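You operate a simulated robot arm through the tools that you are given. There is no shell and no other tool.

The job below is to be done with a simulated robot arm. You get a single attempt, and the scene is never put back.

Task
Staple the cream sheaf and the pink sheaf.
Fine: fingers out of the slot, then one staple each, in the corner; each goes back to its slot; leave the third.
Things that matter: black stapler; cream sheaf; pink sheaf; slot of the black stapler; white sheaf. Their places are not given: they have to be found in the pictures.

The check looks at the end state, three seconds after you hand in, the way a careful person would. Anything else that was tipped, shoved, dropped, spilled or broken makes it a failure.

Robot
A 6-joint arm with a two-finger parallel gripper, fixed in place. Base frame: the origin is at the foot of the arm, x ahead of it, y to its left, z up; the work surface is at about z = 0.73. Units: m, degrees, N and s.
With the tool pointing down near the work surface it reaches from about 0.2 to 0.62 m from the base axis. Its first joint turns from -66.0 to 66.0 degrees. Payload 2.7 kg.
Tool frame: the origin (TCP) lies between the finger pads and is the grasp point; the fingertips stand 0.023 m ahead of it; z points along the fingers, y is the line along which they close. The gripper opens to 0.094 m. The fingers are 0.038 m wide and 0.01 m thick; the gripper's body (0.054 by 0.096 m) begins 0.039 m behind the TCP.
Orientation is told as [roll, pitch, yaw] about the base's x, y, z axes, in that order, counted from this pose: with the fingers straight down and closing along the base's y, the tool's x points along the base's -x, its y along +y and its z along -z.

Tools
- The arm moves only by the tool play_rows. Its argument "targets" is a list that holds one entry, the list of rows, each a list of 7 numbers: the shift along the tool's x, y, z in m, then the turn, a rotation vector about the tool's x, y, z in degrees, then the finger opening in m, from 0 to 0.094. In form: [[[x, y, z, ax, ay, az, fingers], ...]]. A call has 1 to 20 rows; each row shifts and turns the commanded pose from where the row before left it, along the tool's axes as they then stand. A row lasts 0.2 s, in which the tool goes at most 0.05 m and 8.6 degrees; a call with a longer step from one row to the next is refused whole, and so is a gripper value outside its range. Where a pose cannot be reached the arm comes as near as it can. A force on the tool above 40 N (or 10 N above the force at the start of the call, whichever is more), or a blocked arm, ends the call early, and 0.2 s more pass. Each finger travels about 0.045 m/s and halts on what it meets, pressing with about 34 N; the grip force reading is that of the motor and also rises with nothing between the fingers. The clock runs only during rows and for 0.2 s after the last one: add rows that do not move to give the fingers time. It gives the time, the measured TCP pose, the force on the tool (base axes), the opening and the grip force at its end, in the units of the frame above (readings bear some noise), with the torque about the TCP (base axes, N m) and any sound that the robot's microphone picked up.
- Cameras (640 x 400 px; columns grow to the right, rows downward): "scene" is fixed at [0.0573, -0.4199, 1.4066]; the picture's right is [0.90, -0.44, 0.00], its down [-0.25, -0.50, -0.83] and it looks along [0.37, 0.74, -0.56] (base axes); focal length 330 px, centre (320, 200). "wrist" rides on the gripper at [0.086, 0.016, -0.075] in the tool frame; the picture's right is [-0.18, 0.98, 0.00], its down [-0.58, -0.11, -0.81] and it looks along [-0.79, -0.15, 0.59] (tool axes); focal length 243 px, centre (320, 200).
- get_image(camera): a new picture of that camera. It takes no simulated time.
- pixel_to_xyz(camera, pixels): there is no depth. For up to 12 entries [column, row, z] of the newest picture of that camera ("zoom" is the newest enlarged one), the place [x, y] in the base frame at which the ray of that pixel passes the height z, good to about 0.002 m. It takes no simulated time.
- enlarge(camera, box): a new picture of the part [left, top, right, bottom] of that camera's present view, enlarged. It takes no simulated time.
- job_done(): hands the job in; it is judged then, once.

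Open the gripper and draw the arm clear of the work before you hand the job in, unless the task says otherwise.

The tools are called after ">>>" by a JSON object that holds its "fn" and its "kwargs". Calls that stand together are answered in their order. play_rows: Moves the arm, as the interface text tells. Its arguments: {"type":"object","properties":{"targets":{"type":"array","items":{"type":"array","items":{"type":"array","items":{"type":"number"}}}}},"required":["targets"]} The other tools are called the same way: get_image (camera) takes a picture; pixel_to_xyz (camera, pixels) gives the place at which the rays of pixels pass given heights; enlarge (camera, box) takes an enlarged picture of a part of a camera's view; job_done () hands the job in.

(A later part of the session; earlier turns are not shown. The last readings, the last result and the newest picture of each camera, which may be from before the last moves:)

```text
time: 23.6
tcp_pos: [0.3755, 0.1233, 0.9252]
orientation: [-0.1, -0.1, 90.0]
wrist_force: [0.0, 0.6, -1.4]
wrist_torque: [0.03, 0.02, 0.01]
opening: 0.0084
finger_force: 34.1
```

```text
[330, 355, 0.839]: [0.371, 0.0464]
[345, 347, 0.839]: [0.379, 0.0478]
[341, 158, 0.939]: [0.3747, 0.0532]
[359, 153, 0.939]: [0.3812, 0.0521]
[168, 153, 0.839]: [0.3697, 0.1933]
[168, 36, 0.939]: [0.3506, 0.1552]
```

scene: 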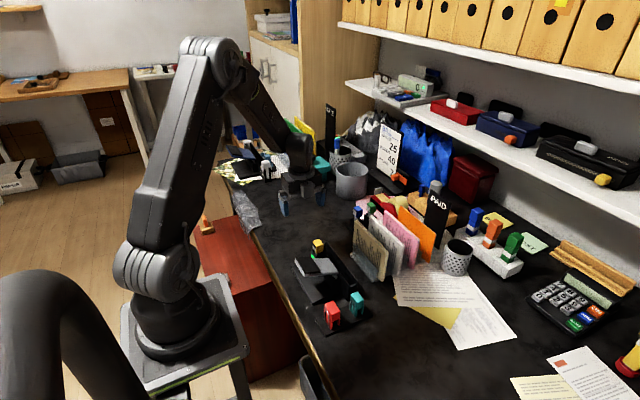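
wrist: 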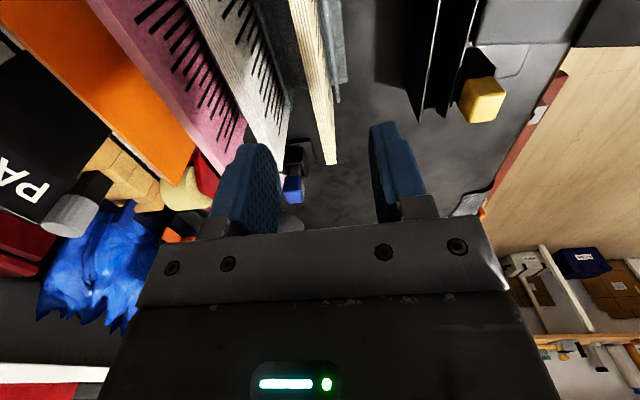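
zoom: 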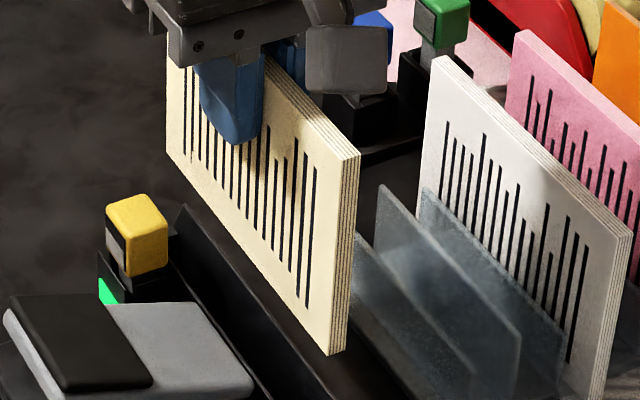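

Bottom edge is at x 0.371–0.379, y≈0.047–0.196: right over the slot. Lower 0.05 m to just above the walls, then check.

>>> {"fn": "play_rows", "kwargs": {"targets": [[[0, 0.0005, 0.02, 0, 0, 0, 0.005], [0, 0, 0.02, 0, 0, 0, 0.005], [0, 0, 0.008, 0, 0, 0, 0.005], [0, 0, 0, 0, 0, 0, 0.005], [0, 0, 0, 0, 0, 0, 0.005]]]}}

>>> {"fn": "enlarge", "kwargs": {"camera": "scene", "box": [315, 220, 375, 300]}}

>>> {"fn": "enlarge", "kwargs": {"camera": "wrist", "box": [260, 0, 440, 180]}}

```text
time: 24.8
tcp_pos: [0.3753, 0.1235, 0.8792]
orientation: [-0.1, 0.0, 90.0]
wrist_force: [0.1, -0.3, -0.7]
wrist_torque: [0.03, -0.01, 0.02]
opening: 0.0086
finger_force: 34.1
```

```text
5.00 times, centred on (345, 260) of scene
```

zoom: 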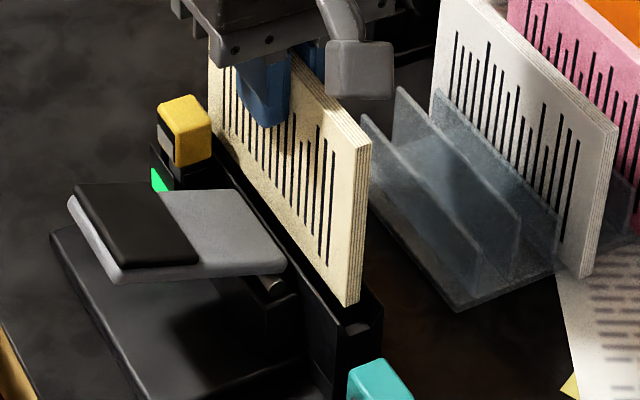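

```text
2.22 times, centred on (350, 90) of wrist
```

zoom: 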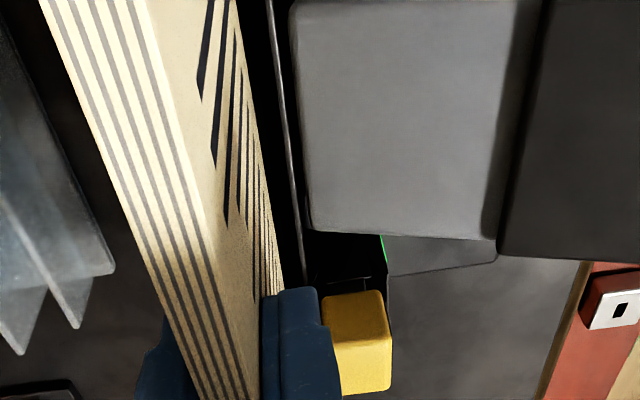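

Aligned with the slot. Lower another 25 mm in small steps.

>>> {"fn": "play_rows", "kwargs": {"targets": [[[0, 0, 0.007, 0, 0, 0, 0.005], [0, 0, 0.006, 0, 0, 0, 0.005], [0, 0, 0.006, 0, 0, 0, 0.005], [0, 0, 0.006, 0, 0, 0, 0.005], [0, 0, 0, 0, 0, 0, 0.005]]]}}

>>> {"fn": "enlarge", "kwargs": {"camera": "scene", "box": [315, 220, 375, 300]}}

```text
time: 26.0
tcp_pos: [0.3738, 0.1227, 0.8514]
orientation: [-0.1, 0.0, 90.0]
wrist_force: [-1.0, 0.0, -0.6]
wrist_torque: [0.01, -0.01, -0.03]
opening: 0.0086
finger_force: 33.9
```

```text
5.00 times, centred on (345, 260) of scene
```

zoom: 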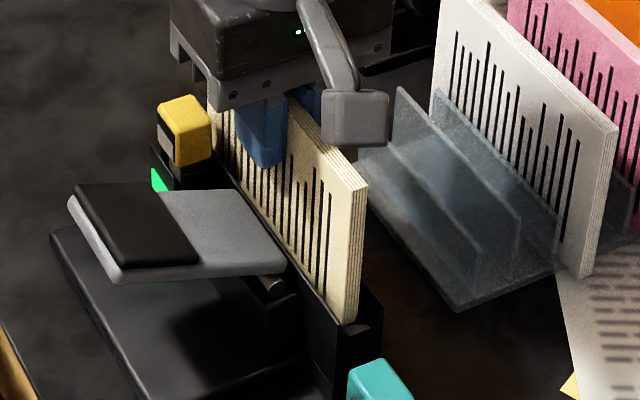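

It's entering the slot within the end stop. Continue in 3 mm steps watching force.

>>> {"fn": "play_rows", "kwargs": {"targets": [[[0, 0, 0.003, 0, 0, 0, 0.005], [0, 0, 0.003, 0, 0, 0, 0.005], [0, 0, 0.003, 0, 0, 0, 0.005], [0, 0, 0.003, 0, 0, 0, 0.005], [0, 0, 0, 0, 0, 0, 0.005]]]}}

>>> {"fn": "enlarge", "kwargs": {"camera": "scene", "box": [315, 220, 375, 300]}}

```text
time: 27.2
tcp_pos: [0.3747, 0.1226, 0.8404]
orientation: [0.0, -0.1, 90.0]
wrist_force: [-0.7, 0.2, -1.0]
wrist_torque: [0.0, 0.01, -0.03]
opening: 0.0088
finger_force: 34.3
```

```text
5.00 times, centred on (345, 260) of scene
```

zoom: 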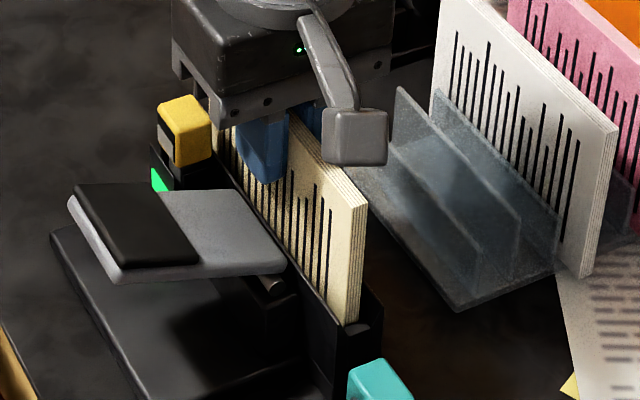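

No contact yet (bottom ≈0.755). Continue in 2 mm steps.

>>> {"fn": "play_rows", "kwargs": {"targets": [[[0, 0, 0.002, 0, 0, 0, 0.005], [0, 0, 0.002, 0, 0, 0, 0.005], [0, 0, 0.002, 0, 0, 0, 0.005], [0, 0, 0, 0, 0, 0, 0.005]]]}}

```text
time: 28.2
tcp_pos: [0.3756, 0.1231, 0.8351]
orientation: [0.0, 0.0, 90.0]
wrist_force: [0.4, -0.9, -1.2]
wrist_torque: [-0.01, -0.03, -0.02]
opening: 0.0086
finger_force: 34.3
```

Still free (z force −1.2 N is just the sheaf weight). Keep lowering in 2 mm steps.

>>> {"fn": "play_rows", "kwargs": {"targets": [[[0, 0, 0.002, 0, 0, 0, 0.005], [0, 0, 0.002, 0, 0, 0, 0.005], [0, 0, 0, 0, 0, 0, 0.005]]]}}

>>> {"fn": "enlarge", "kwargs": {"camera": "scene", "box": [315, 220, 375, 300]}}

>>> {"fn": "enlarge", "kwargs": {"camera": "wrist", "box": [260, 0, 440, 180]}}

```text
time: 29.0
tcp_pos: [0.3759, 0.1233, 0.8325]
orientation: [-0.1, 0.0, 90.0]
wrist_force: [-4.3, -3.4, 26.1]
wrist_torque: [-0.03, 0.41, -0.07]
opening: 0.0089
finger_force: 34.1
```

```text
5.00 times, centred on (345, 260) of scene
```

zoom: 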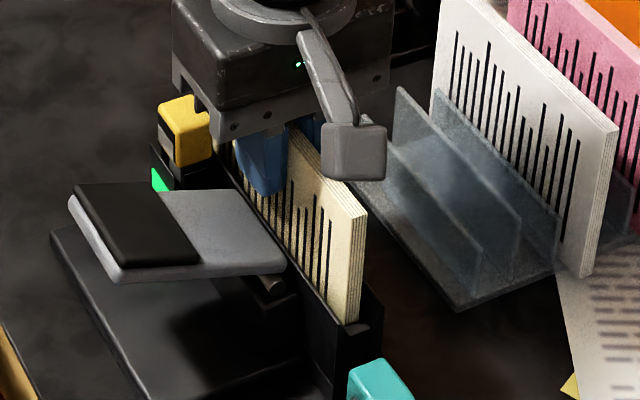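

```text
2.22 times, centred on (350, 90) of wrist
```

zoom: 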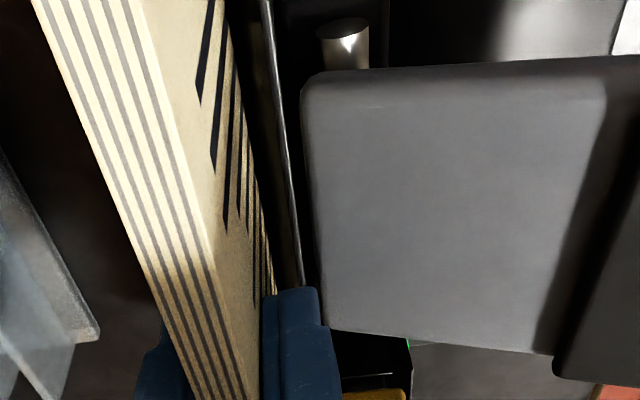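

Contact at TCP z 0.8325 (26 N): the sheaf is seated on the slot floor. I relieve 1 mm, open slightly (0.022) to avoid touching the lever, and rise slowly.

>>> {"fn": "play_rows", "kwargs": {"targets": [[[0, 0, -0.002, 0, 0, 0, 0.005], [0, 0, 0, 0, 0, 0, 0.012], [0, 0, 0, 0, 0, 0, 0.018], [0, 0, 0, 0, 0, 0, 0.022], [0, 0, 0, 0, 0, 0, 0.022]]]}}

>>> {"fn": "enlarge", "kwargs": {"camera": "wrist", "box": [220, 0, 440, 220]}}

>>> {"fn": "enlarge", "kwargs": {"camera": "scene", "box": [315, 220, 375, 300]}}

```text
time: 30.2
tcp_pos: [0.3756, 0.123, 0.8327]
orientation: [0.1, -0.1, 90.0]
wrist_force: [0.6, -0.1, 0.3]
wrist_torque: [0.01, -0.02, 0.02]
opening: 0.022
finger_force: 0.1
```

```text
1.82 times, centred on (330, 110) of wrist
```

zoom: 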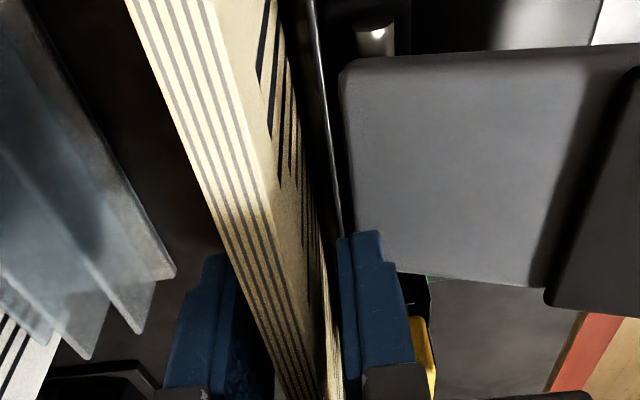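

```text
5.00 times, centred on (345, 260) of scene
```

zoom: 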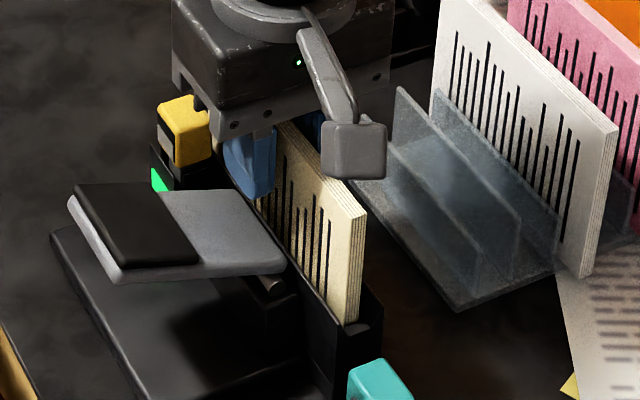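

The sheaf stands by itself. Now rise straight up clear of it.

>>> {"fn": "play_rows", "kwargs": {"targets": [[[0, 0, -0.005, 0, 0, 0, 0.022], [0, 0, -0.01, 0, 0, 0, 0.022], [0, 0, -0.015, 0, 0, 0, 0.022], [0, 0, -0.02, 0, 0, 0, 0.022], [0, 0, -0.025, 0, 0, 0, 0.022], [0, 0, -0.025, 0, 0, 0, 0.022], [0, 0, 0, 0, 0, 0, 0.022]]]}}

>>> {"fn": "enlarge", "kwargs": {"camera": "wrist", "box": [220, 0, 440, 220]}}

>>> {"fn": "enlarge", "kwargs": {"camera": "scene", "box": [290, 210, 390, 310]}}

```text
time: 31.8
tcp_pos: [0.375, 0.1225, 0.9322]
orientation: [0.0, 0.0, 90.0]
wrist_force: [-0.4, -0.4, 0.0]
wrist_torque: [0.01, 0.03, 0.01]
opening: 0.022
finger_force: 0.1
```

```text
1.82 times, centred on (330, 110) of wrist
```

zoom: 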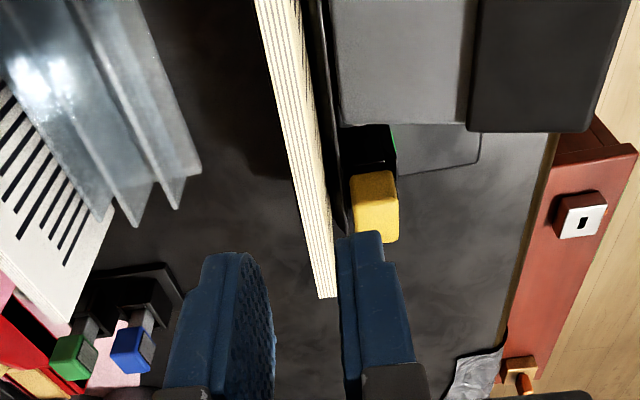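

```text
4.00 times, centred on (340, 260) of scene
```

zoom: 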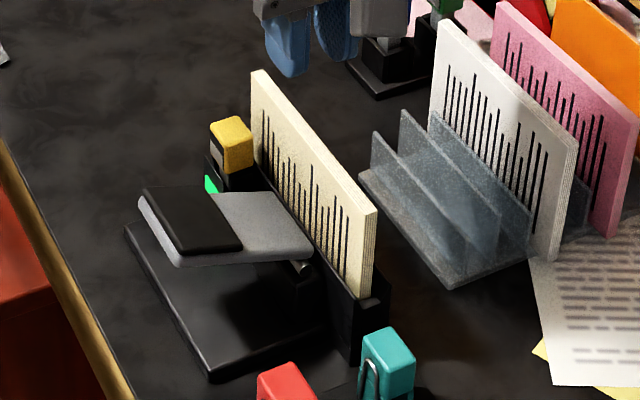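

The sheaf stands in the slot; light still green. I measure the base plate's edge, lever pad and sheaf top to choose a pressing point.

>>> {"fn": "pixel_to_xyz", "kwargs": {"camera": "zoom", "pixels": [[125, 230, 0.74], [208, 372, 0.74], [208, 384, 0.73], [143, 189, 0.835], [180, 258, 0.835], [240, 245, 0.815], [200, 188, 0.815], [313, 250, 0.8], [272, 193, 0.8], [363, 213, 0.847], [376, 209, 0.847], [251, 73, 0.847]]}}

>>> {"fn": "get_image", "kwargs": {"camera": "wrist"}}

>>> {"fn": "pixel_to_xyz", "kwargs": {"camera": "wrist", "pixels": [[323, 163, 0.847], [334, 162, 0.847], [416, 73, 0.82], [420, 0, 0.82], [500, 65, 0.83], [480, 70, 0.83]]}}

```text
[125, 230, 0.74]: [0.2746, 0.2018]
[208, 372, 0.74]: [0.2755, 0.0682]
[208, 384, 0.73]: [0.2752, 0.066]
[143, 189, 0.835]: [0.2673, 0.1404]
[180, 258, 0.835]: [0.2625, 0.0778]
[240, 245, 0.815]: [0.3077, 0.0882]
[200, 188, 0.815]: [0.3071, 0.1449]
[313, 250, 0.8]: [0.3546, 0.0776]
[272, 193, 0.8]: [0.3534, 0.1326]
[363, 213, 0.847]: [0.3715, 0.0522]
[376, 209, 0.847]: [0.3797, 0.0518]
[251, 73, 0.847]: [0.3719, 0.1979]
```

```text
taken
```

wrist: 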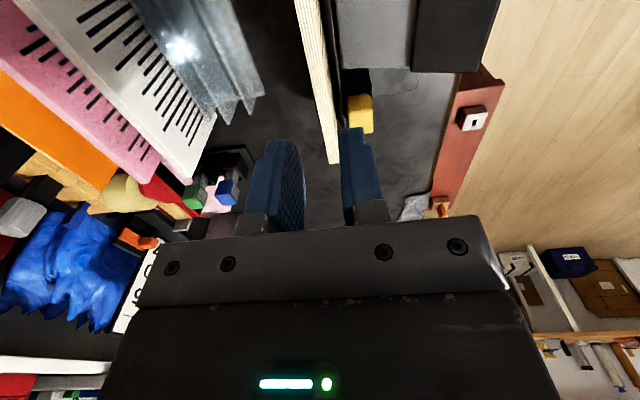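

```text
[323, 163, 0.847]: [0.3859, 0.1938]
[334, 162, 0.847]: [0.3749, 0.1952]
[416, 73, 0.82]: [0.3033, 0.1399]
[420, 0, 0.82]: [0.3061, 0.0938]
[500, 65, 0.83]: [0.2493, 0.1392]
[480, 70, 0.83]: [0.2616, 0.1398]
```

The base spans x 0.275–0.36, pad x 0.263–0.307, y 0.08–0.14. I close the fingers and move above the pad at (0.291, 0.109).

>>> {"fn": "play_rows", "kwargs": {"targets": [[[0, 0.02, 0, 0, 0, 0, 0.01], [0.007, 0.03, 0, 0, 0, 0, 0.0], [0.0065, 0.024, 0, 0, 0, 0, 0.0], [0, 0.01, 0.02, 0, 0, 0, 0.0], [0, 0, 0.025, 0, 0, 0, 0.0], [0, 0, 0.02, 0, 0, 0, 0.0], [0, 0, 0, 0, 0, 0, 0.0]]]}}

>>> {"fn": "enlarge", "kwargs": {"camera": "wrist", "box": [220, 0, 440, 220]}}

>>> {"fn": "enlarge", "kwargs": {"camera": "scene", "box": [290, 210, 390, 310]}}

```text
time: 33.4
tcp_pos: [0.2931, 0.1099, 0.8679]
orientation: [0.0, -0.1, 90.0]
wrist_force: [-1.4, 0.2, -0.3]
wrist_torque: [0.01, -0.02, 0.01]
opening: 0.0
finger_force: 34.1
```

```text
1.82 times, centred on (330, 110) of wrist
```

zoom: 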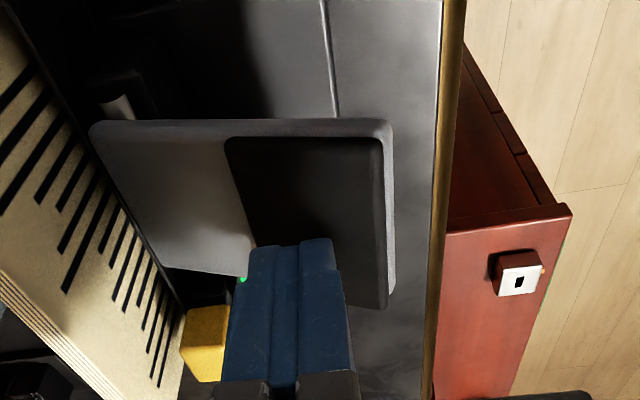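

```text
4.00 times, centred on (340, 260) of scene
```

zoom: 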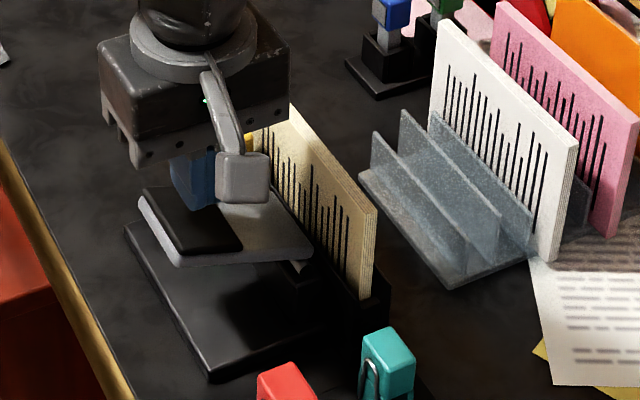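

Fingers are above the pad; shift 5 mm toward -x and press down gradually.

>>> {"fn": "play_rows", "kwargs": {"targets": [[[0, 0.005, 0.004, 0, 0, 0, 0.0], [0, 0, 0.004, 0, 0, 0, 0.0], [0, 0, 0.004, 0, 0, 0, 0.0], [0, 0, 0.004, 0, 0, 0, 0.0], [0, 0, 0.004, 0, 0, 0, 0.0], [0, 0, 0.004, 0, 0, 0, 0.0]]]}}

>>> {"fn": "enlarge", "kwargs": {"camera": "scene", "box": [290, 210, 390, 310]}}

```text
time: 34.8
tcp_pos: [0.2854, 0.1082, 0.8444]
orientation: [0.1, 0.0, 90.0]
wrist_force: [-10.8, -1.2, 14.1]
wrist_torque: [-0.02, 0.38, 0.07]
opening: 0.0
finger_force: 34.8
```

```text
4.00 times, centred on (340, 260) of scene
```

zoom: 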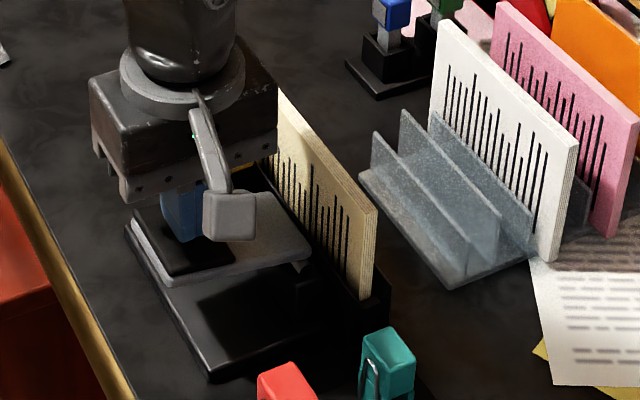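

The lever is moving down (14 N up). Continue pressing with a slight -x follow of the arc.

>>> {"fn": "play_rows", "kwargs": {"targets": [[[0, 0.001, 0.003, 0, 0, 0, 0.0], [0, 0.001, 0.003, 0, 0, 0, 0.0], [0, 0.001, 0.003, 0, 0, 0, 0.0], [0, 0, 0.003, 0, 0, 0, 0.0]]]}}

>>> {"fn": "enlarge", "kwargs": {"camera": "scene", "box": [290, 210, 390, 310]}}

```text
time: 35.8
tcp_pos: [0.282, 0.1094, 0.8319]
orientation: [0.1, 0.0, 90.0]
wrist_force: [-15.8, 0.6, 18.3]
wrist_torque: [0.02, 0.51, 0.01]
opening: 0.0001
finger_force: 34.0
```

```text
4.00 times, centred on (340, 260) of scene
```

zoom: 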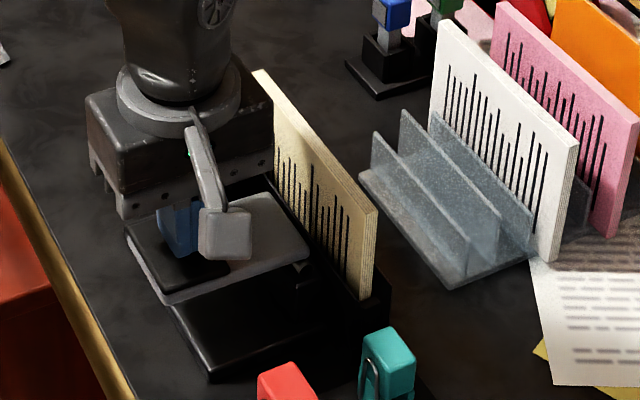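

Lever approaching horizontal (18 N), no click yet. Continue.

>>> {"fn": "play_rows", "kwargs": {"targets": [[[0, 0.002, 0.003, 0, 0, 0, 0.0], [0, 0.001, 0.003, 0, 0, 0, 0.0], [0, 0.0, 0.003, 0, 0, 0, 0.0]]]}}

>>> {"fn": "enlarge", "kwargs": {"camera": "scene", "box": [290, 210, 390, 310]}}

```text
time: 36.2
tcp_pos: [0.2821, 0.1088, 0.8323]
orientation: [-0.2, 0.0, 90.0]
wrist_force: [-5.2, -2.2, 20.4]
wrist_torque: [-0.07, 0.23, 0.03]
opening: 0.0
finger_force: 33.8
stopped in row 1: the force on the tool passed its limit at 48 N (the readings are from after the stop); the commanded pose is now the measured one
```

```text
4.00 times, centred on (340, 260) of scene
```

zoom: 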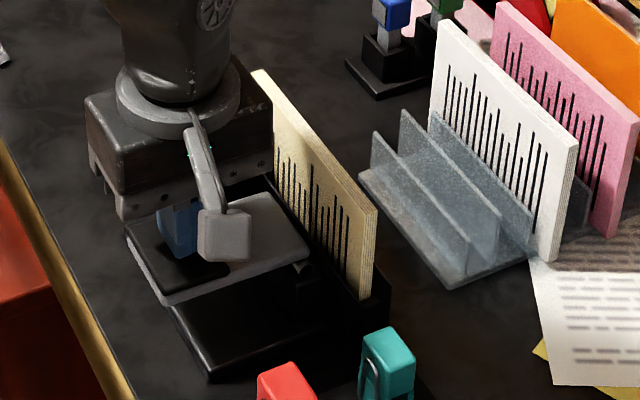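

The tool stopped at 48 N at z 0.832, seemingly the end of travel, with no sound. Check the indicator light and lever in the pictures.

>>> {"fn": "enlarge", "kwargs": {"camera": "wrist", "box": [220, 0, 440, 220]}}

>>> {"fn": "enlarge", "kwargs": {"camera": "scene", "box": [305, 235, 365, 295]}}

```text
1.82 times, centred on (330, 110) of wrist
```

zoom: 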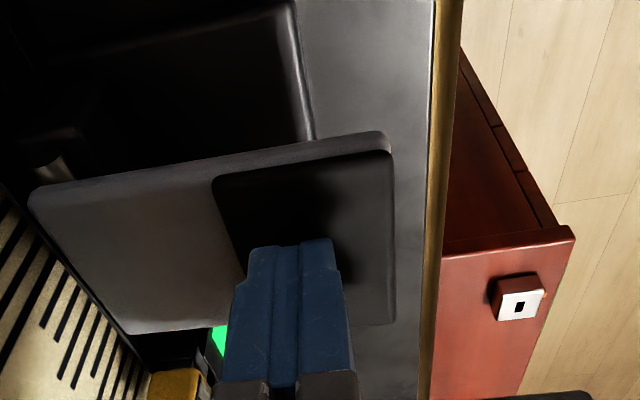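

```text
6.67 times, centred on (335, 265) of scene
```

zoom: 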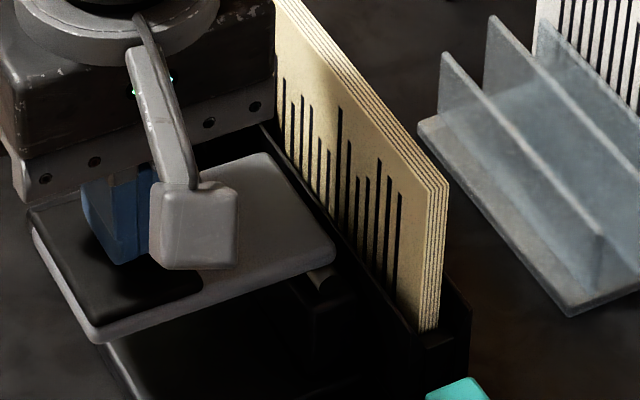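

>>> {"fn": "pixel_to_xyz", "kwargs": {"camera": "zoom", "pixels": [[95, 328, 0.79], [95, 328, 0.8], [95, 328, 0.81], [335, 245, 0.79], [335, 245, 0.8], [335, 245, 0.81], [30, 222, 0.8], [30, 222, 0.81], [265, 155, 0.8]]}}

```text
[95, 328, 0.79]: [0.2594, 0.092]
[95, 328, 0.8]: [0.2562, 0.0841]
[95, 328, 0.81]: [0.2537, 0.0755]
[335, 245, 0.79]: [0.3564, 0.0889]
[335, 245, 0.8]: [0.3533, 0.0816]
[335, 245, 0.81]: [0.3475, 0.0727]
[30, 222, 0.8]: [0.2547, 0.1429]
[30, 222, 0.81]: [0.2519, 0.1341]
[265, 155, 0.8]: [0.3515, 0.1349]
```

The lever is nearly level (pad ≈0.807 vs pivot side ≈0.80) and no sound was heard. I continue pressing straight down without releasing (no double press risk).

>>> {"fn": "play_rows", "kwargs": {"targets": [[[0, 0, 0.002, 0, 0, 0, 0.0], [0, 0, 0.001, 0, 0, 0, 0.0], [0, 0, 0.001, 0, 0, 0, 0.0], [0, 0, 0.001, 0, 0, 0, 0.0]]]}}

```text
time: 36.6
tcp_pos: [0.2821, 0.109, 0.8317]
orientation: [0.0, 0.0, 90.0]
wrist_force: [-5.8, -1.0, 19.7]
wrist_torque: [-0.11, 0.24, -0.01]
opening: 0.0
finger_force: 34.0
stopped in row 1: the force on the tool passed its limit at 47 N (the readings are from after the stop); the commanded pose is now the measured one
```

It feels stiff here. I'll press in 0.4 mm steps to build force gradually below the limit.

>>> {"fn": "play_rows", "kwargs": {"targets": [[[0, 0, 0.0004, 0, 0, 0, 0.0], [0, 0, 0.0004, 0, 0, 0, 0.0], [0, 0, 0, 0, 0, 0, 0.0]]]}}

```text
time: 37.2
tcp_pos: [0.2825, 0.1086, 0.8312]
orientation: [-0.2, -0.1, 90.1]
wrist_force: [-4.8, -0.9, 19.0]
wrist_torque: [-0.12, 0.24, -0.02]
opening: 0.0001
finger_force: 34.1
stopped in row 3: the force on the tool passed its limit at 41 N (the readings are from after the stop); the commanded pose is now the measured one
```

>>> {"fn": "play_rows", "kwargs": {"targets": [[[0, 0, 0.0004, 0, 0, 0, 0.0], [0, 0, 0.0, 0, 0, 0, 0.0]]]}}

>>> {"fn": "enlarge", "kwargs": {"camera": "scene", "box": [290, 210, 390, 310]}}

```text
time: 37.8
tcp_pos: [0.2822, 0.1085, 0.8311]
orientation: [-0.2, -0.1, 90.0]
wrist_force: [-7.1, -4.3, 32.1]
wrist_torque: [-0.28, 0.34, 0.05]
opening: 0.0001
finger_force: 34.6
```

```text
4.00 times, centred on (340, 260) of scene
```

zoom: 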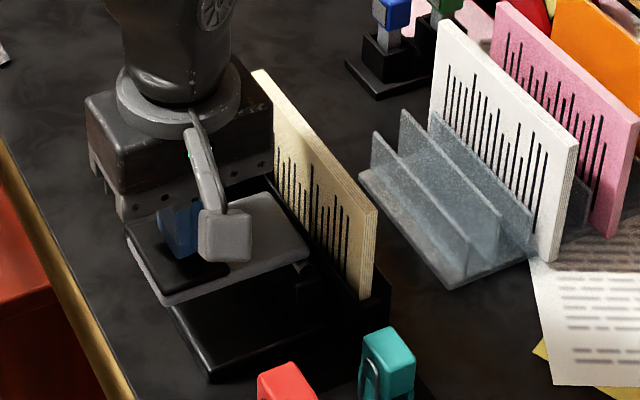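

Force 32 N with tiny movement. One more small increment toward the limit.

>>> {"fn": "play_rows", "kwargs": {"targets": [[[0, 0, 0.0002, 0, 0, 0, 0.0], [0, 0, 0.0002, 0, 0, 0, 0.0], [0, 0, 0.0002, 0, 0, 0, 0.0], [0, 0, 0.0, 0, 0, 0, 0.0]]]}}

```text
time: 38.4
tcp_pos: [0.2825, 0.1082, 0.8317]
orientation: [-0.2, -0.2, 90.0]
wrist_force: [-4.7, -0.7, 18.3]
wrist_torque: [-0.14, 0.26, -0.07]
opening: 0.0
finger_force: 34.2
stopped in row 2: the force on the tool passed its limit at 43 N (the readings are from after the stop); the commanded pose is now the measured one
```

This is a hard stop. I release the lever gradually and inspect the light, lever and sheaf.

>>> {"fn": "play_rows", "kwargs": {"targets": [[[0, -0.001, -0.008, 0, 0, 0, 0.0], [0, -0.001, -0.008, 0, 0, 0, 0.0], [0, -0.001, -0.01, 0, 0, 0, 0.0], [0, 0, -0.02, 0, 0, 0, 0.0], [0, 0, -0.03, 0, 0, 0, 0.0], [0, 0, -0.03, 0, 0, 0, 0.0], [0, 0, 0, 0, 0, 0, 0.0]]]}}

>>> {"fn": "enlarge", "kwargs": {"camera": "scene", "box": [290, 210, 390, 310]}}

>>> {"fn": "enlarge", "kwargs": {"camera": "wrist", "box": [220, 0, 440, 220]}}

```text
time: 40.0
tcp_pos: [0.2848, 0.1102, 0.9366]
orientation: [-0.2, -0.1, 90.0]
wrist_force: [0.2, 0.3, 0.4]
wrist_torque: [0.03, -0.03, 0.0]
opening: 0.0
finger_force: 34.2
```

```text
4.00 times, centred on (340, 260) of scene
```

zoom: 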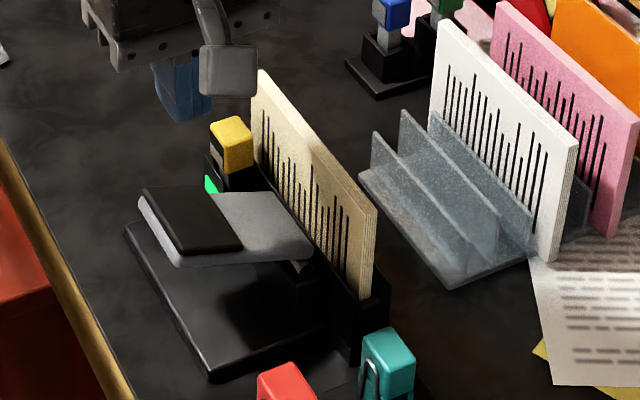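

```text
1.82 times, centred on (330, 110) of wrist
```

zoom: 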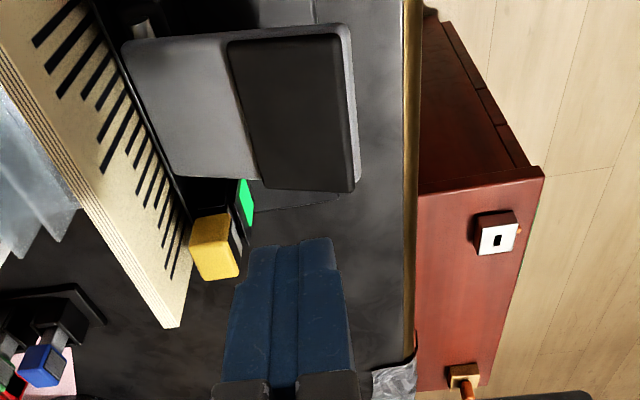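

Lever returned and the light is still green; no sound. I'll look at the head closely from the robot side (yaw toward 0).

>>> {"fn": "play_rows", "kwargs": {"targets": [[[0, 0.01, 0, 0, 0, 8.5, 0.0], [0, 0.01, 0, 0, 0, 8.5, 0.0], [0, 0.01, 0, 0, 0, 8.5, 0.0], [0, 0.01, 0, 0, 0, 8.5, 0.0], [0, 0, 0, 0, 0, 8.5, 0.0], [0, 0.01, 0, 0, 0, 8.5, 0.0], [0, 0.02, 0, 0, 0, 8.5, 0.0], [0, 0.02, 0, 0, 0, 8.5, 0.0], [0, 0.02, 0, 0, 0, 8.5, 0.0], [0, 0.0, 0.0, 0, 0, 8.5, 0.0], [0, 0.0, 0.0, 0, 0, 5, 0.0], [0, 0, 0, 0, 0, 0, 0.0]]]}}

>>> {"fn": "get_image", "kwargs": {"camera": "wrist"}}

>>> {"fn": "enlarge", "kwargs": {"camera": "wrist", "box": [220, 20, 440, 220]}}

```text
time: 42.6
tcp_pos: [0.209, 0.1755, 0.9366]
orientation: [0.1, -0.2, -0.1]
wrist_force: [0.7, 0.6, -0.1]
wrist_torque: [0.02, -0.01, -0.01]
opening: 0.0
finger_force: 34.1
```

```text
taken
```

wrist: 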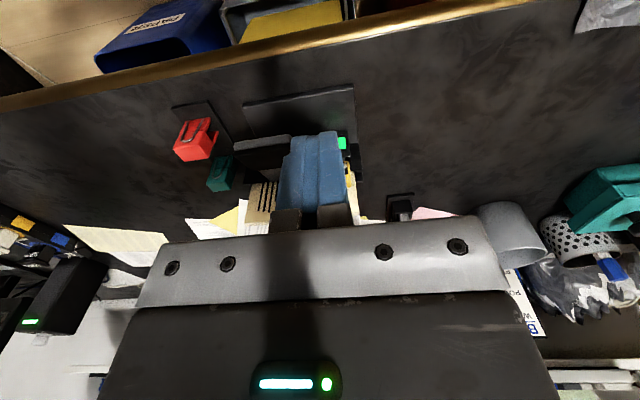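

```text
2.00 times, centred on (330, 120) of wrist
```

zoom: 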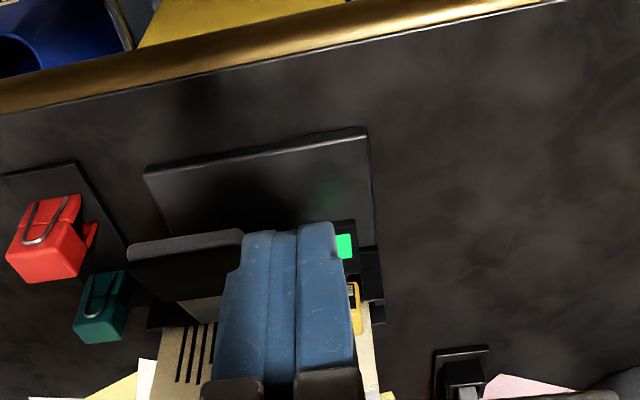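

Fingers block the view; open them and get a bit closer.

>>> {"fn": "play_rows", "kwargs": {"targets": [[[-0.01, 0, 0.01, 0, 0, 0, 0.03], [-0.01, 0, 0.01, 0, 0, 0, 0.06], [0, 0, 0.01, 0, 0, 0, 0.094], [0, 0, 0, 0, 0, 0, 0.094], [0, 0, 0, 0, 0, 0, 0.094], [0, 0, 0, 0, 0, 0, 0.094]]]}}

>>> {"fn": "enlarge", "kwargs": {"camera": "wrist", "box": [230, 40, 430, 230]}}

>>> {"fn": "enlarge", "kwargs": {"camera": "wrist", "box": [310, 110, 390, 190]}}

```text
time: 44.0
tcp_pos: [0.2289, 0.1751, 0.9074]
orientation: [0.0, -0.2, 0.0]
wrist_force: [0.4, -0.1, 0.4]
wrist_torque: [0.04, 0.02, 0.03]
opening: 0.0939
finger_force: 0.0
```

```text
2.11 times, centred on (330, 135) of wrist
```

zoom: 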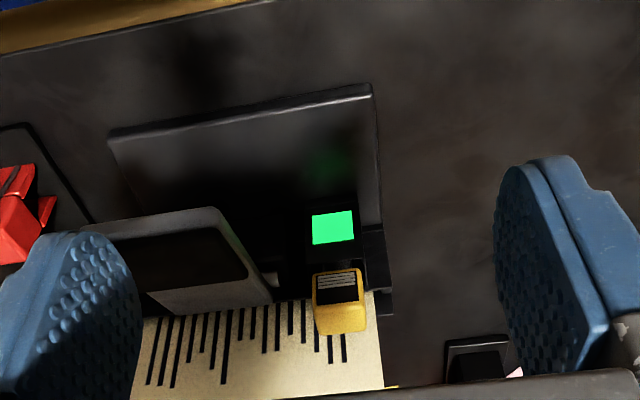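

```text
5.00 times, centred on (350, 150) of wrist
```

zoom: 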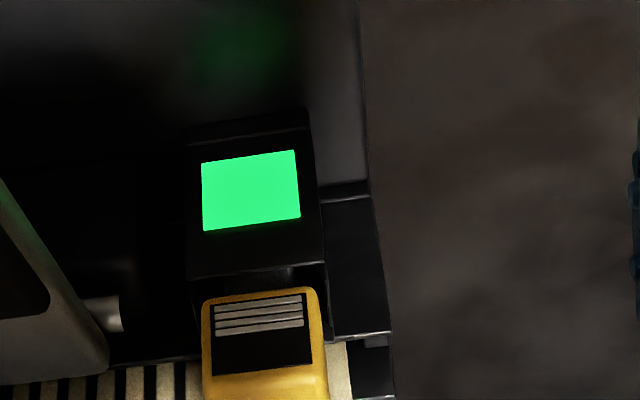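

The light is still green and the cartridge shows 4 staple lines. I must inspect the sheaf for a staple, so I return to yaw 90 above the sheaf to regrasp it.

>>> {"fn": "play_rows", "kwargs": {"targets": [[[0, 0, -0.03, 0, 0, -8.5, 0.094], [-0.02, 0, -0.005, 0, 0, -8.5, 0.08], [-0.02, 0, 0, 0, 0, -8.5, 0.07], [-0.02, 0, 0, 0, 0, -8.5, 0.06], [-0.02, 0, 0, 0, 0, -8.5, 0.05], [-0.02, 0, 0, 0, 0, -8.5, 0.04], [0, -0.02, 0, 0, 0, -8.5, 0.03], [0, -0.02, 0, 0, 0, -8.5, 0.03], [0.02, -0.02, 0.0, 0, 0, -8.5, 0.03], [0.02, -0.02, 0.0, 0, 0, -8.5, 0.03], [0, 0, 0, 0, 0, -5, 0.03], [0, 0, 0, 0, 0, 0, 0.03]]]}}

>>> {"fn": "get_image", "kwargs": {"camera": "wrist"}}

```text
time: 46.6
tcp_pos: [0.3768, 0.1447, 0.9416]
orientation: [-0.2, 0.0, 90.1]
wrist_force: [0.4, 0.2, 0.5]
wrist_torque: [0.0, 0.01, 0.01]
opening: 0.03
finger_force: 0.1
```

```text
taken
```

wrist: 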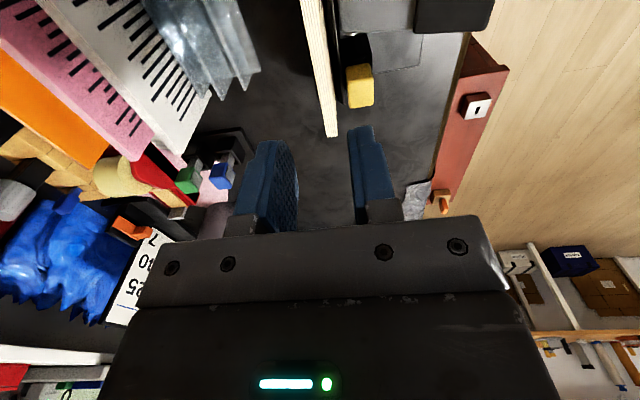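

Move above the sheaf centre and measure its top edge.

>>> {"fn": "play_rows", "kwargs": {"targets": [[[0.022, 0.001, 0.01, 0, 0, 0, 0.03], [0, 0, 0.01, 0, 0, 0, 0.03], [0, 0, 0, 0, 0, 0, 0.03]]]}}

>>> {"fn": "enlarge", "kwargs": {"camera": "wrist", "box": [260, 0, 420, 180]}}

>>> {"fn": "enlarge", "kwargs": {"camera": "scene", "box": [325, 215, 375, 295]}}

```text
time: 47.4
tcp_pos: [0.3737, 0.122, 0.9215]
orientation: [-0.2, -0.2, 90.0]
wrist_force: [-0.4, -0.1, 0.2]
wrist_torque: [-0.01, 0.03, 0.01]
opening: 0.0299
finger_force: 0.0
```

```text
2.22 times, centred on (340, 90) of wrist
```

zoom: 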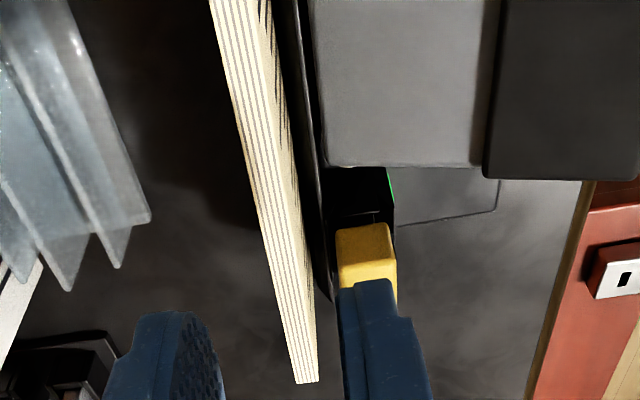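

```text
5.00 times, centred on (350, 255) of scene
```

zoom: 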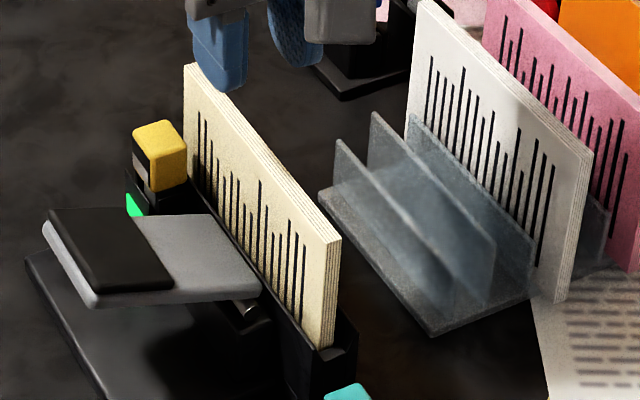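

>>> {"fn": "pixel_to_xyz", "kwargs": {"camera": "zoom", "pixels": [[329, 242, 0.847], [341, 236, 0.847], [184, 67, 0.847], [329, 242, 0.843], [184, 67, 0.843], [320, 348, 0.765]]}}

>>> {"fn": "enlarge", "kwargs": {"camera": "wrist", "box": [260, 0, 420, 180]}}

>>> {"fn": "pixel_to_xyz", "kwargs": {"camera": "zoom", "pixels": [[297, 383, 0.847], [319, 381, 0.847], [250, 172, 0.847], [285, 172, 0.847], [210, 3, 0.847], [252, 3, 0.847]]}}

```text
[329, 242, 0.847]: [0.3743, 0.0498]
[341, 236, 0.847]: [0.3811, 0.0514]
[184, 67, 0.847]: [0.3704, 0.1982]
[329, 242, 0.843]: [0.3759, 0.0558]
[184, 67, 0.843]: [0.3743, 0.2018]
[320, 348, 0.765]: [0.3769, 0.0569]
```

```text
2.22 times, centred on (340, 90) of wrist
```

zoom: 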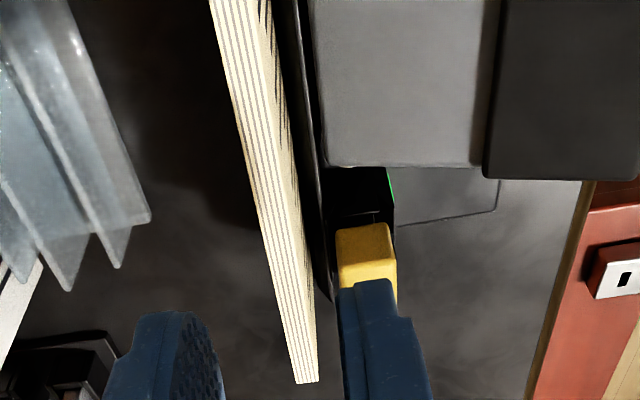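

```text
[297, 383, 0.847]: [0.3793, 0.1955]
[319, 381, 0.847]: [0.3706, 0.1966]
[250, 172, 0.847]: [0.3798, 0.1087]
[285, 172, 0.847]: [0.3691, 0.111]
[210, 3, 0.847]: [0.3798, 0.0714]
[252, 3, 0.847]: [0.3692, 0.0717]
```

The sheaf stands upright, centre x≈0.3747. Regrasp at z 0.8335 and lift to inspect the corner.

>>> {"fn": "play_rows", "kwargs": {"targets": [[[0, -0.001, 0.03, 0, 0, 0, 0.03], [0, 0, 0.03, 0, 0, 0, 0.03], [0, 0, 0.018, 0, 0, 0, 0.028], [0, 0, 0.01, 0, 0, 0, 0.028], [0, 0, 0, 0, 0, 0, 0.02], [0, 0, 0, 0, 0, 0, 0.008], [0, 0, 0, 0, 0, 0, 0.005], [0, 0, 0, 0, 0, 0, 0.005]]]}}

```text
time: 49.2
tcp_pos: [0.3756, 0.1212, 0.8324]
orientation: [-0.2, -0.1, 90.0]
wrist_force: [0.4, -0.5, -0.1]
wrist_torque: [-0.01, -0.02, 0.03]
opening: 0.0088
finger_force: 33.5
```

Gripped. Lift straight up in small steps.

>>> {"fn": "play_rows", "kwargs": {"targets": [[[0, 0, -0.004, 0, 0, 0, 0.005], [0, 0, -0.006, 0, 0, 0, 0.005], [0, 0, -0.01, 0, 0, 0, 0.005], [0, 0, -0.02, 0, 0, 0, 0.005], [0, 0, -0.025, 0, 0, 0, 0.005], [0, 0, -0.025, 0, 0, 0, 0.005], [0, 0, 0, 0, 0, 0, 0.005]]]}}

>>> {"fn": "enlarge", "kwargs": {"camera": "scene", "box": [310, 200, 380, 280]}}

>>> {"fn": "enlarge", "kwargs": {"camera": "wrist", "box": [260, 0, 420, 180]}}

```text
time: 50.8
tcp_pos: [0.3752, 0.1233, 0.9216]
orientation: [-0.2, -0.1, 90.0]
wrist_force: [0.0, 0.0, -1.0]
wrist_torque: [0.02, -0.02, 0.01]
opening: 0.0087
finger_force: 33.4
```

```text
5.00 times, centred on (345, 240) of scene
```

zoom: 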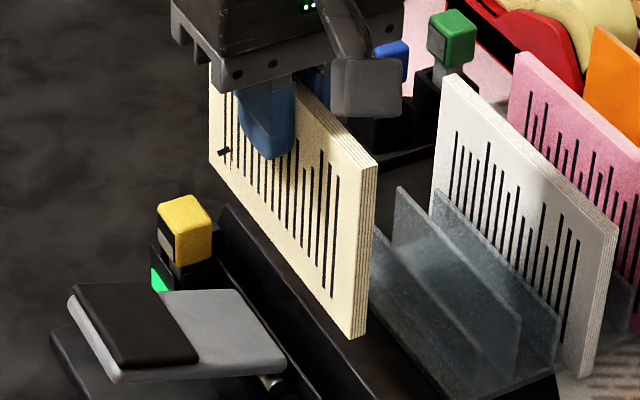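

```text
2.22 times, centred on (340, 90) of wrist
```

zoom: 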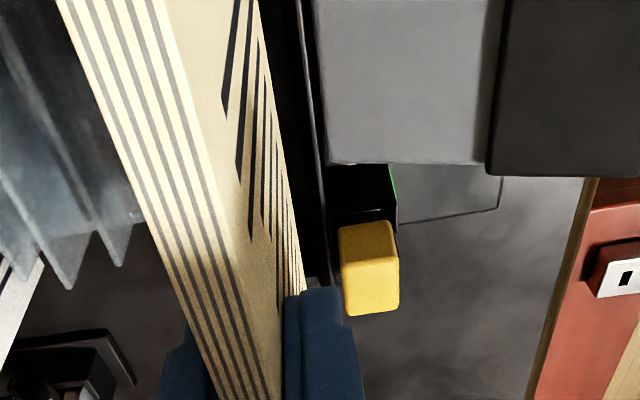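

There's something dark at the lower +y corner near zoom (223,152). I'll enlarge that corner.

>>> {"fn": "enlarge", "kwargs": {"camera": "scene", "box": [320, 215, 345, 245]}}

>>> {"fn": "enlarge", "kwargs": {"camera": "scene", "box": [360, 210, 400, 250]}}

```text
13.33 times, centred on (332, 230) of scene
```

zoom: 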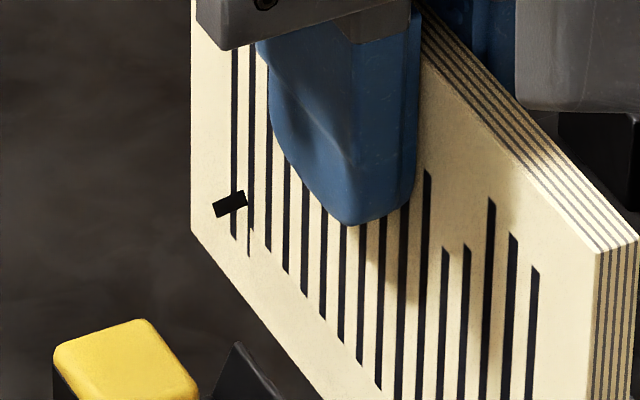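

```text
10.00 times, centred on (380, 230) of scene
```

zoom: 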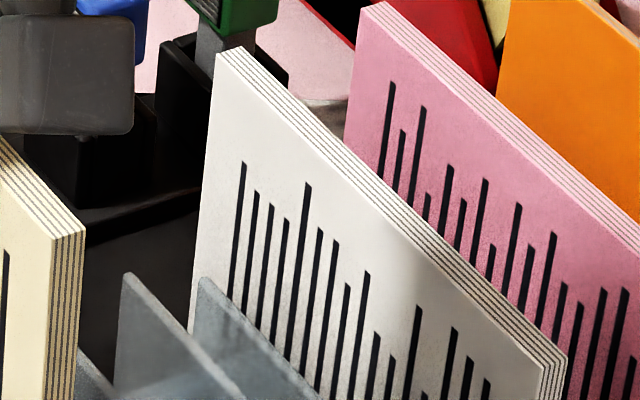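

A small black staple is visible across the sheaf's bottom +y corner: the press worked. Now I carry cream back over its rack slot (x 0.4744, y 0.1245).

>>> {"fn": "play_rows", "kwargs": {"targets": [[[0, -0.01, -0.015, 0, 0, 0, 0.005], [0, -0.025, 0, 0, 0, 0, 0.005], [0, -0.025, 0, 0, 0, 0, 0.005], [-0.0015, -0.025, 0, 0, 0, 0, 0.005], [0, -0.0142, 0, 0, 0, 0, 0.005], [0, 0, 0, 0, 0, 0, 0.005], [0, 0, 0, 0, 0, 0, 0.005]]]}}

>>> {"fn": "enlarge", "kwargs": {"camera": "scene", "box": [330, 190, 410, 290]}}

>>> {"fn": "enlarge", "kwargs": {"camera": "wrist", "box": [220, 0, 420, 200]}}

```text
time: 52.4
tcp_pos: [0.4752, 0.1259, 0.9382]
orientation: [-0.3, -0.1, 90.0]
wrist_force: [-0.4, 0.3, -0.5]
wrist_torque: [0.01, 0.0, 0.0]
opening: 0.0086
finger_force: 33.8
```

```text
4.00 times, centred on (370, 240) of scene
```

zoom: 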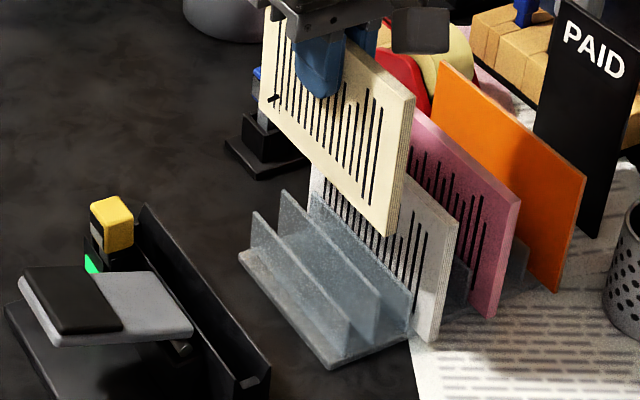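

```text
2.00 times, centred on (320, 100) of wrist
```

zoom: 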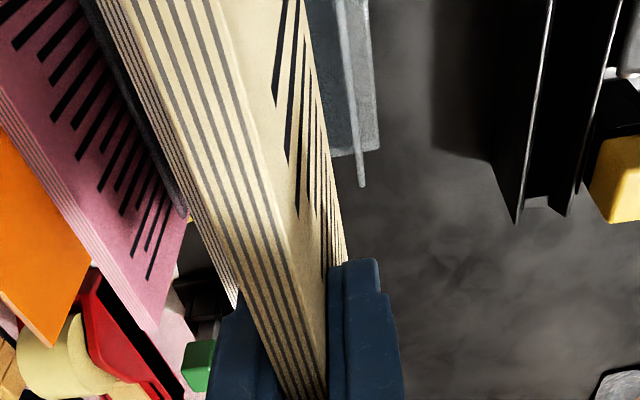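

Check the sheaf's bottom corner and the divider positions by pixels.

>>> {"fn": "enlarge", "kwargs": {"camera": "scene", "box": [355, 220, 405, 285]}}

```text
6.15 times, centred on (380, 252) of scene
```

zoom: 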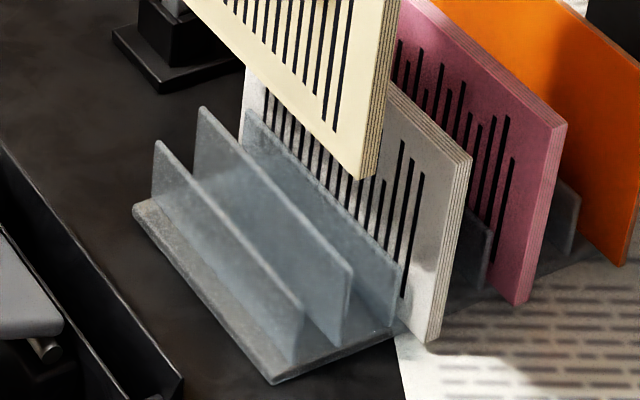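

>>> {"fn": "pixel_to_xyz", "kwargs": {"camera": "zoom", "pixels": [[290, 361, 0.74], [340, 345, 0.74], [390, 326, 0.74], [302, 310, 0.775], [352, 272, 0.79], [402, 268, 0.775], [358, 180, 0.852], [375, 174, 0.852], [270, 384, 0.73]]}}

```text
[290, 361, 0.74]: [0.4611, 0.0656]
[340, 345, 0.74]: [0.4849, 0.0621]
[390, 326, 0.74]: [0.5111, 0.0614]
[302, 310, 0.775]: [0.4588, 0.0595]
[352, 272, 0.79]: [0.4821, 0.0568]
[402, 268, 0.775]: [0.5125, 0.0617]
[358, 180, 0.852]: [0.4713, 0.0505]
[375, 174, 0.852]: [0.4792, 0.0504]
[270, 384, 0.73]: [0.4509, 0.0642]
```

The sheaf is over its own slot (plates at x≈0.461 and 0.486, sheaf 0.471–0.479). Lower it to just above the floor.

>>> {"fn": "play_rows", "kwargs": {"targets": [[[0, 0.0008, 0.025, 0, 0, 0, 0.005], [0, 0, 0.025, 0, 0, 0, 0.005], [0, 0, 0.02, 0, 0, 0, 0.005], [0, 0, 0.015, 0, 0, 0, 0.005], [0, 0, 0.01, 0, 0, 0, 0.005], [0, 0, 0.01, 0, 0, 0, 0.005], [0, 0, 0.003, 0, 0, 0, 0.005], [0, 0, 0, 0, 0, 0, 0.005]]]}}

>>> {"fn": "enlarge", "kwargs": {"camera": "scene", "box": [340, 200, 420, 290]}}

```text
time: 54.2
tcp_pos: [0.4742, 0.1252, 0.8314]
orientation: [-0.2, -0.2, 90.0]
wrist_force: [-0.6, -0.6, -0.7]
wrist_torque: [-0.01, -0.03, -0.02]
opening: 0.0086
finger_force: 34.1
```

```text
4.44 times, centred on (380, 245) of scene
```

zoom: 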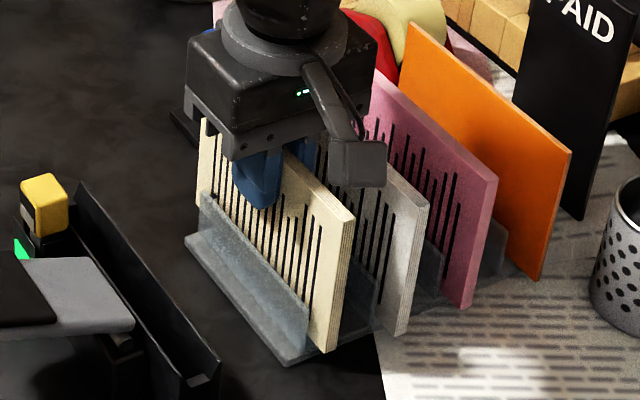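

In place, 5 mm above the floor. Lower in 1.5 mm steps until contact.

>>> {"fn": "play_rows", "kwargs": {"targets": [[[0, 0, 0.002, 0, 0, 0, 0.005], [0, 0, 0.0015, 0, 0, 0, 0.005], [0, 0, 0.001, 0, 0, 0, 0.005], [0, 0, 0, 0, 0, 0, 0.005]]]}}

```text
time: 55.2
tcp_pos: [0.4764, 0.125, 0.8261]
orientation: [-0.2, -0.1, 90.0]
wrist_force: [-0.5, -0.2, -2.4]
wrist_torque: [-0.02, 0.01, 0.05]
opening: 0.009
finger_force: 34.7
```

>>> {"fn": "play_rows", "kwargs": {"targets": [[[0, 0, 0.0008, 0, 0, 0, 0.005], [0, 0, 0, 0, 0, 0, 0.005]]]}}

```text
time: 55.8
tcp_pos: [0.4747, 0.1248, 0.8255]
orientation: [-0.2, -0.1, 90.0]
wrist_force: [0.2, 0.0, -0.4]
wrist_torque: [-0.01, 0.0, 0.04]
opening: 0.0088
finger_force: 34.1
```

Still no contact force; another ~1 mm step.

>>> {"fn": "play_rows", "kwargs": {"targets": [[[0, 0, 0.001, 0, 0, 0, 0.005], [0, 0, 0, 0, 0, 0, 0.005]]]}}

```text
time: 56.4
tcp_pos: [0.4754, 0.1247, 0.8248]
orientation: [-0.2, -0.2, 90.0]
wrist_force: [1.1, 0.2, -0.6]
wrist_torque: [-0.04, 0.0, 0.0]
opening: 0.0088
finger_force: 34.5
```

>>> {"fn": "play_rows", "kwargs": {"targets": [[[0, 0, 0.001, 0, 0, 0, 0.005], [0, 0, 0, 0, 0, 0, 0.005]]]}}

>>> {"fn": "enlarge", "kwargs": {"camera": "scene", "box": [340, 200, 420, 290]}}

```text
time: 57.0
tcp_pos: [0.4756, 0.1247, 0.8252]
orientation: [-0.2, 0.0, 90.0]
wrist_force: [0.4, 1.0, 0.7]
wrist_torque: [-0.03, 0.0, 0.0]
opening: 0.0087
finger_force: 33.7
```

```text
4.44 times, centred on (380, 245) of scene
```

zoom: 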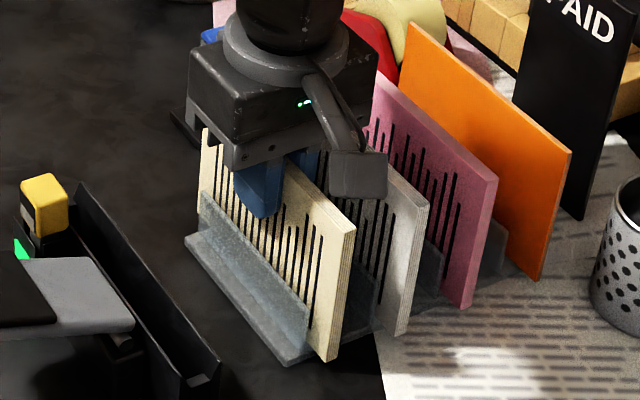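

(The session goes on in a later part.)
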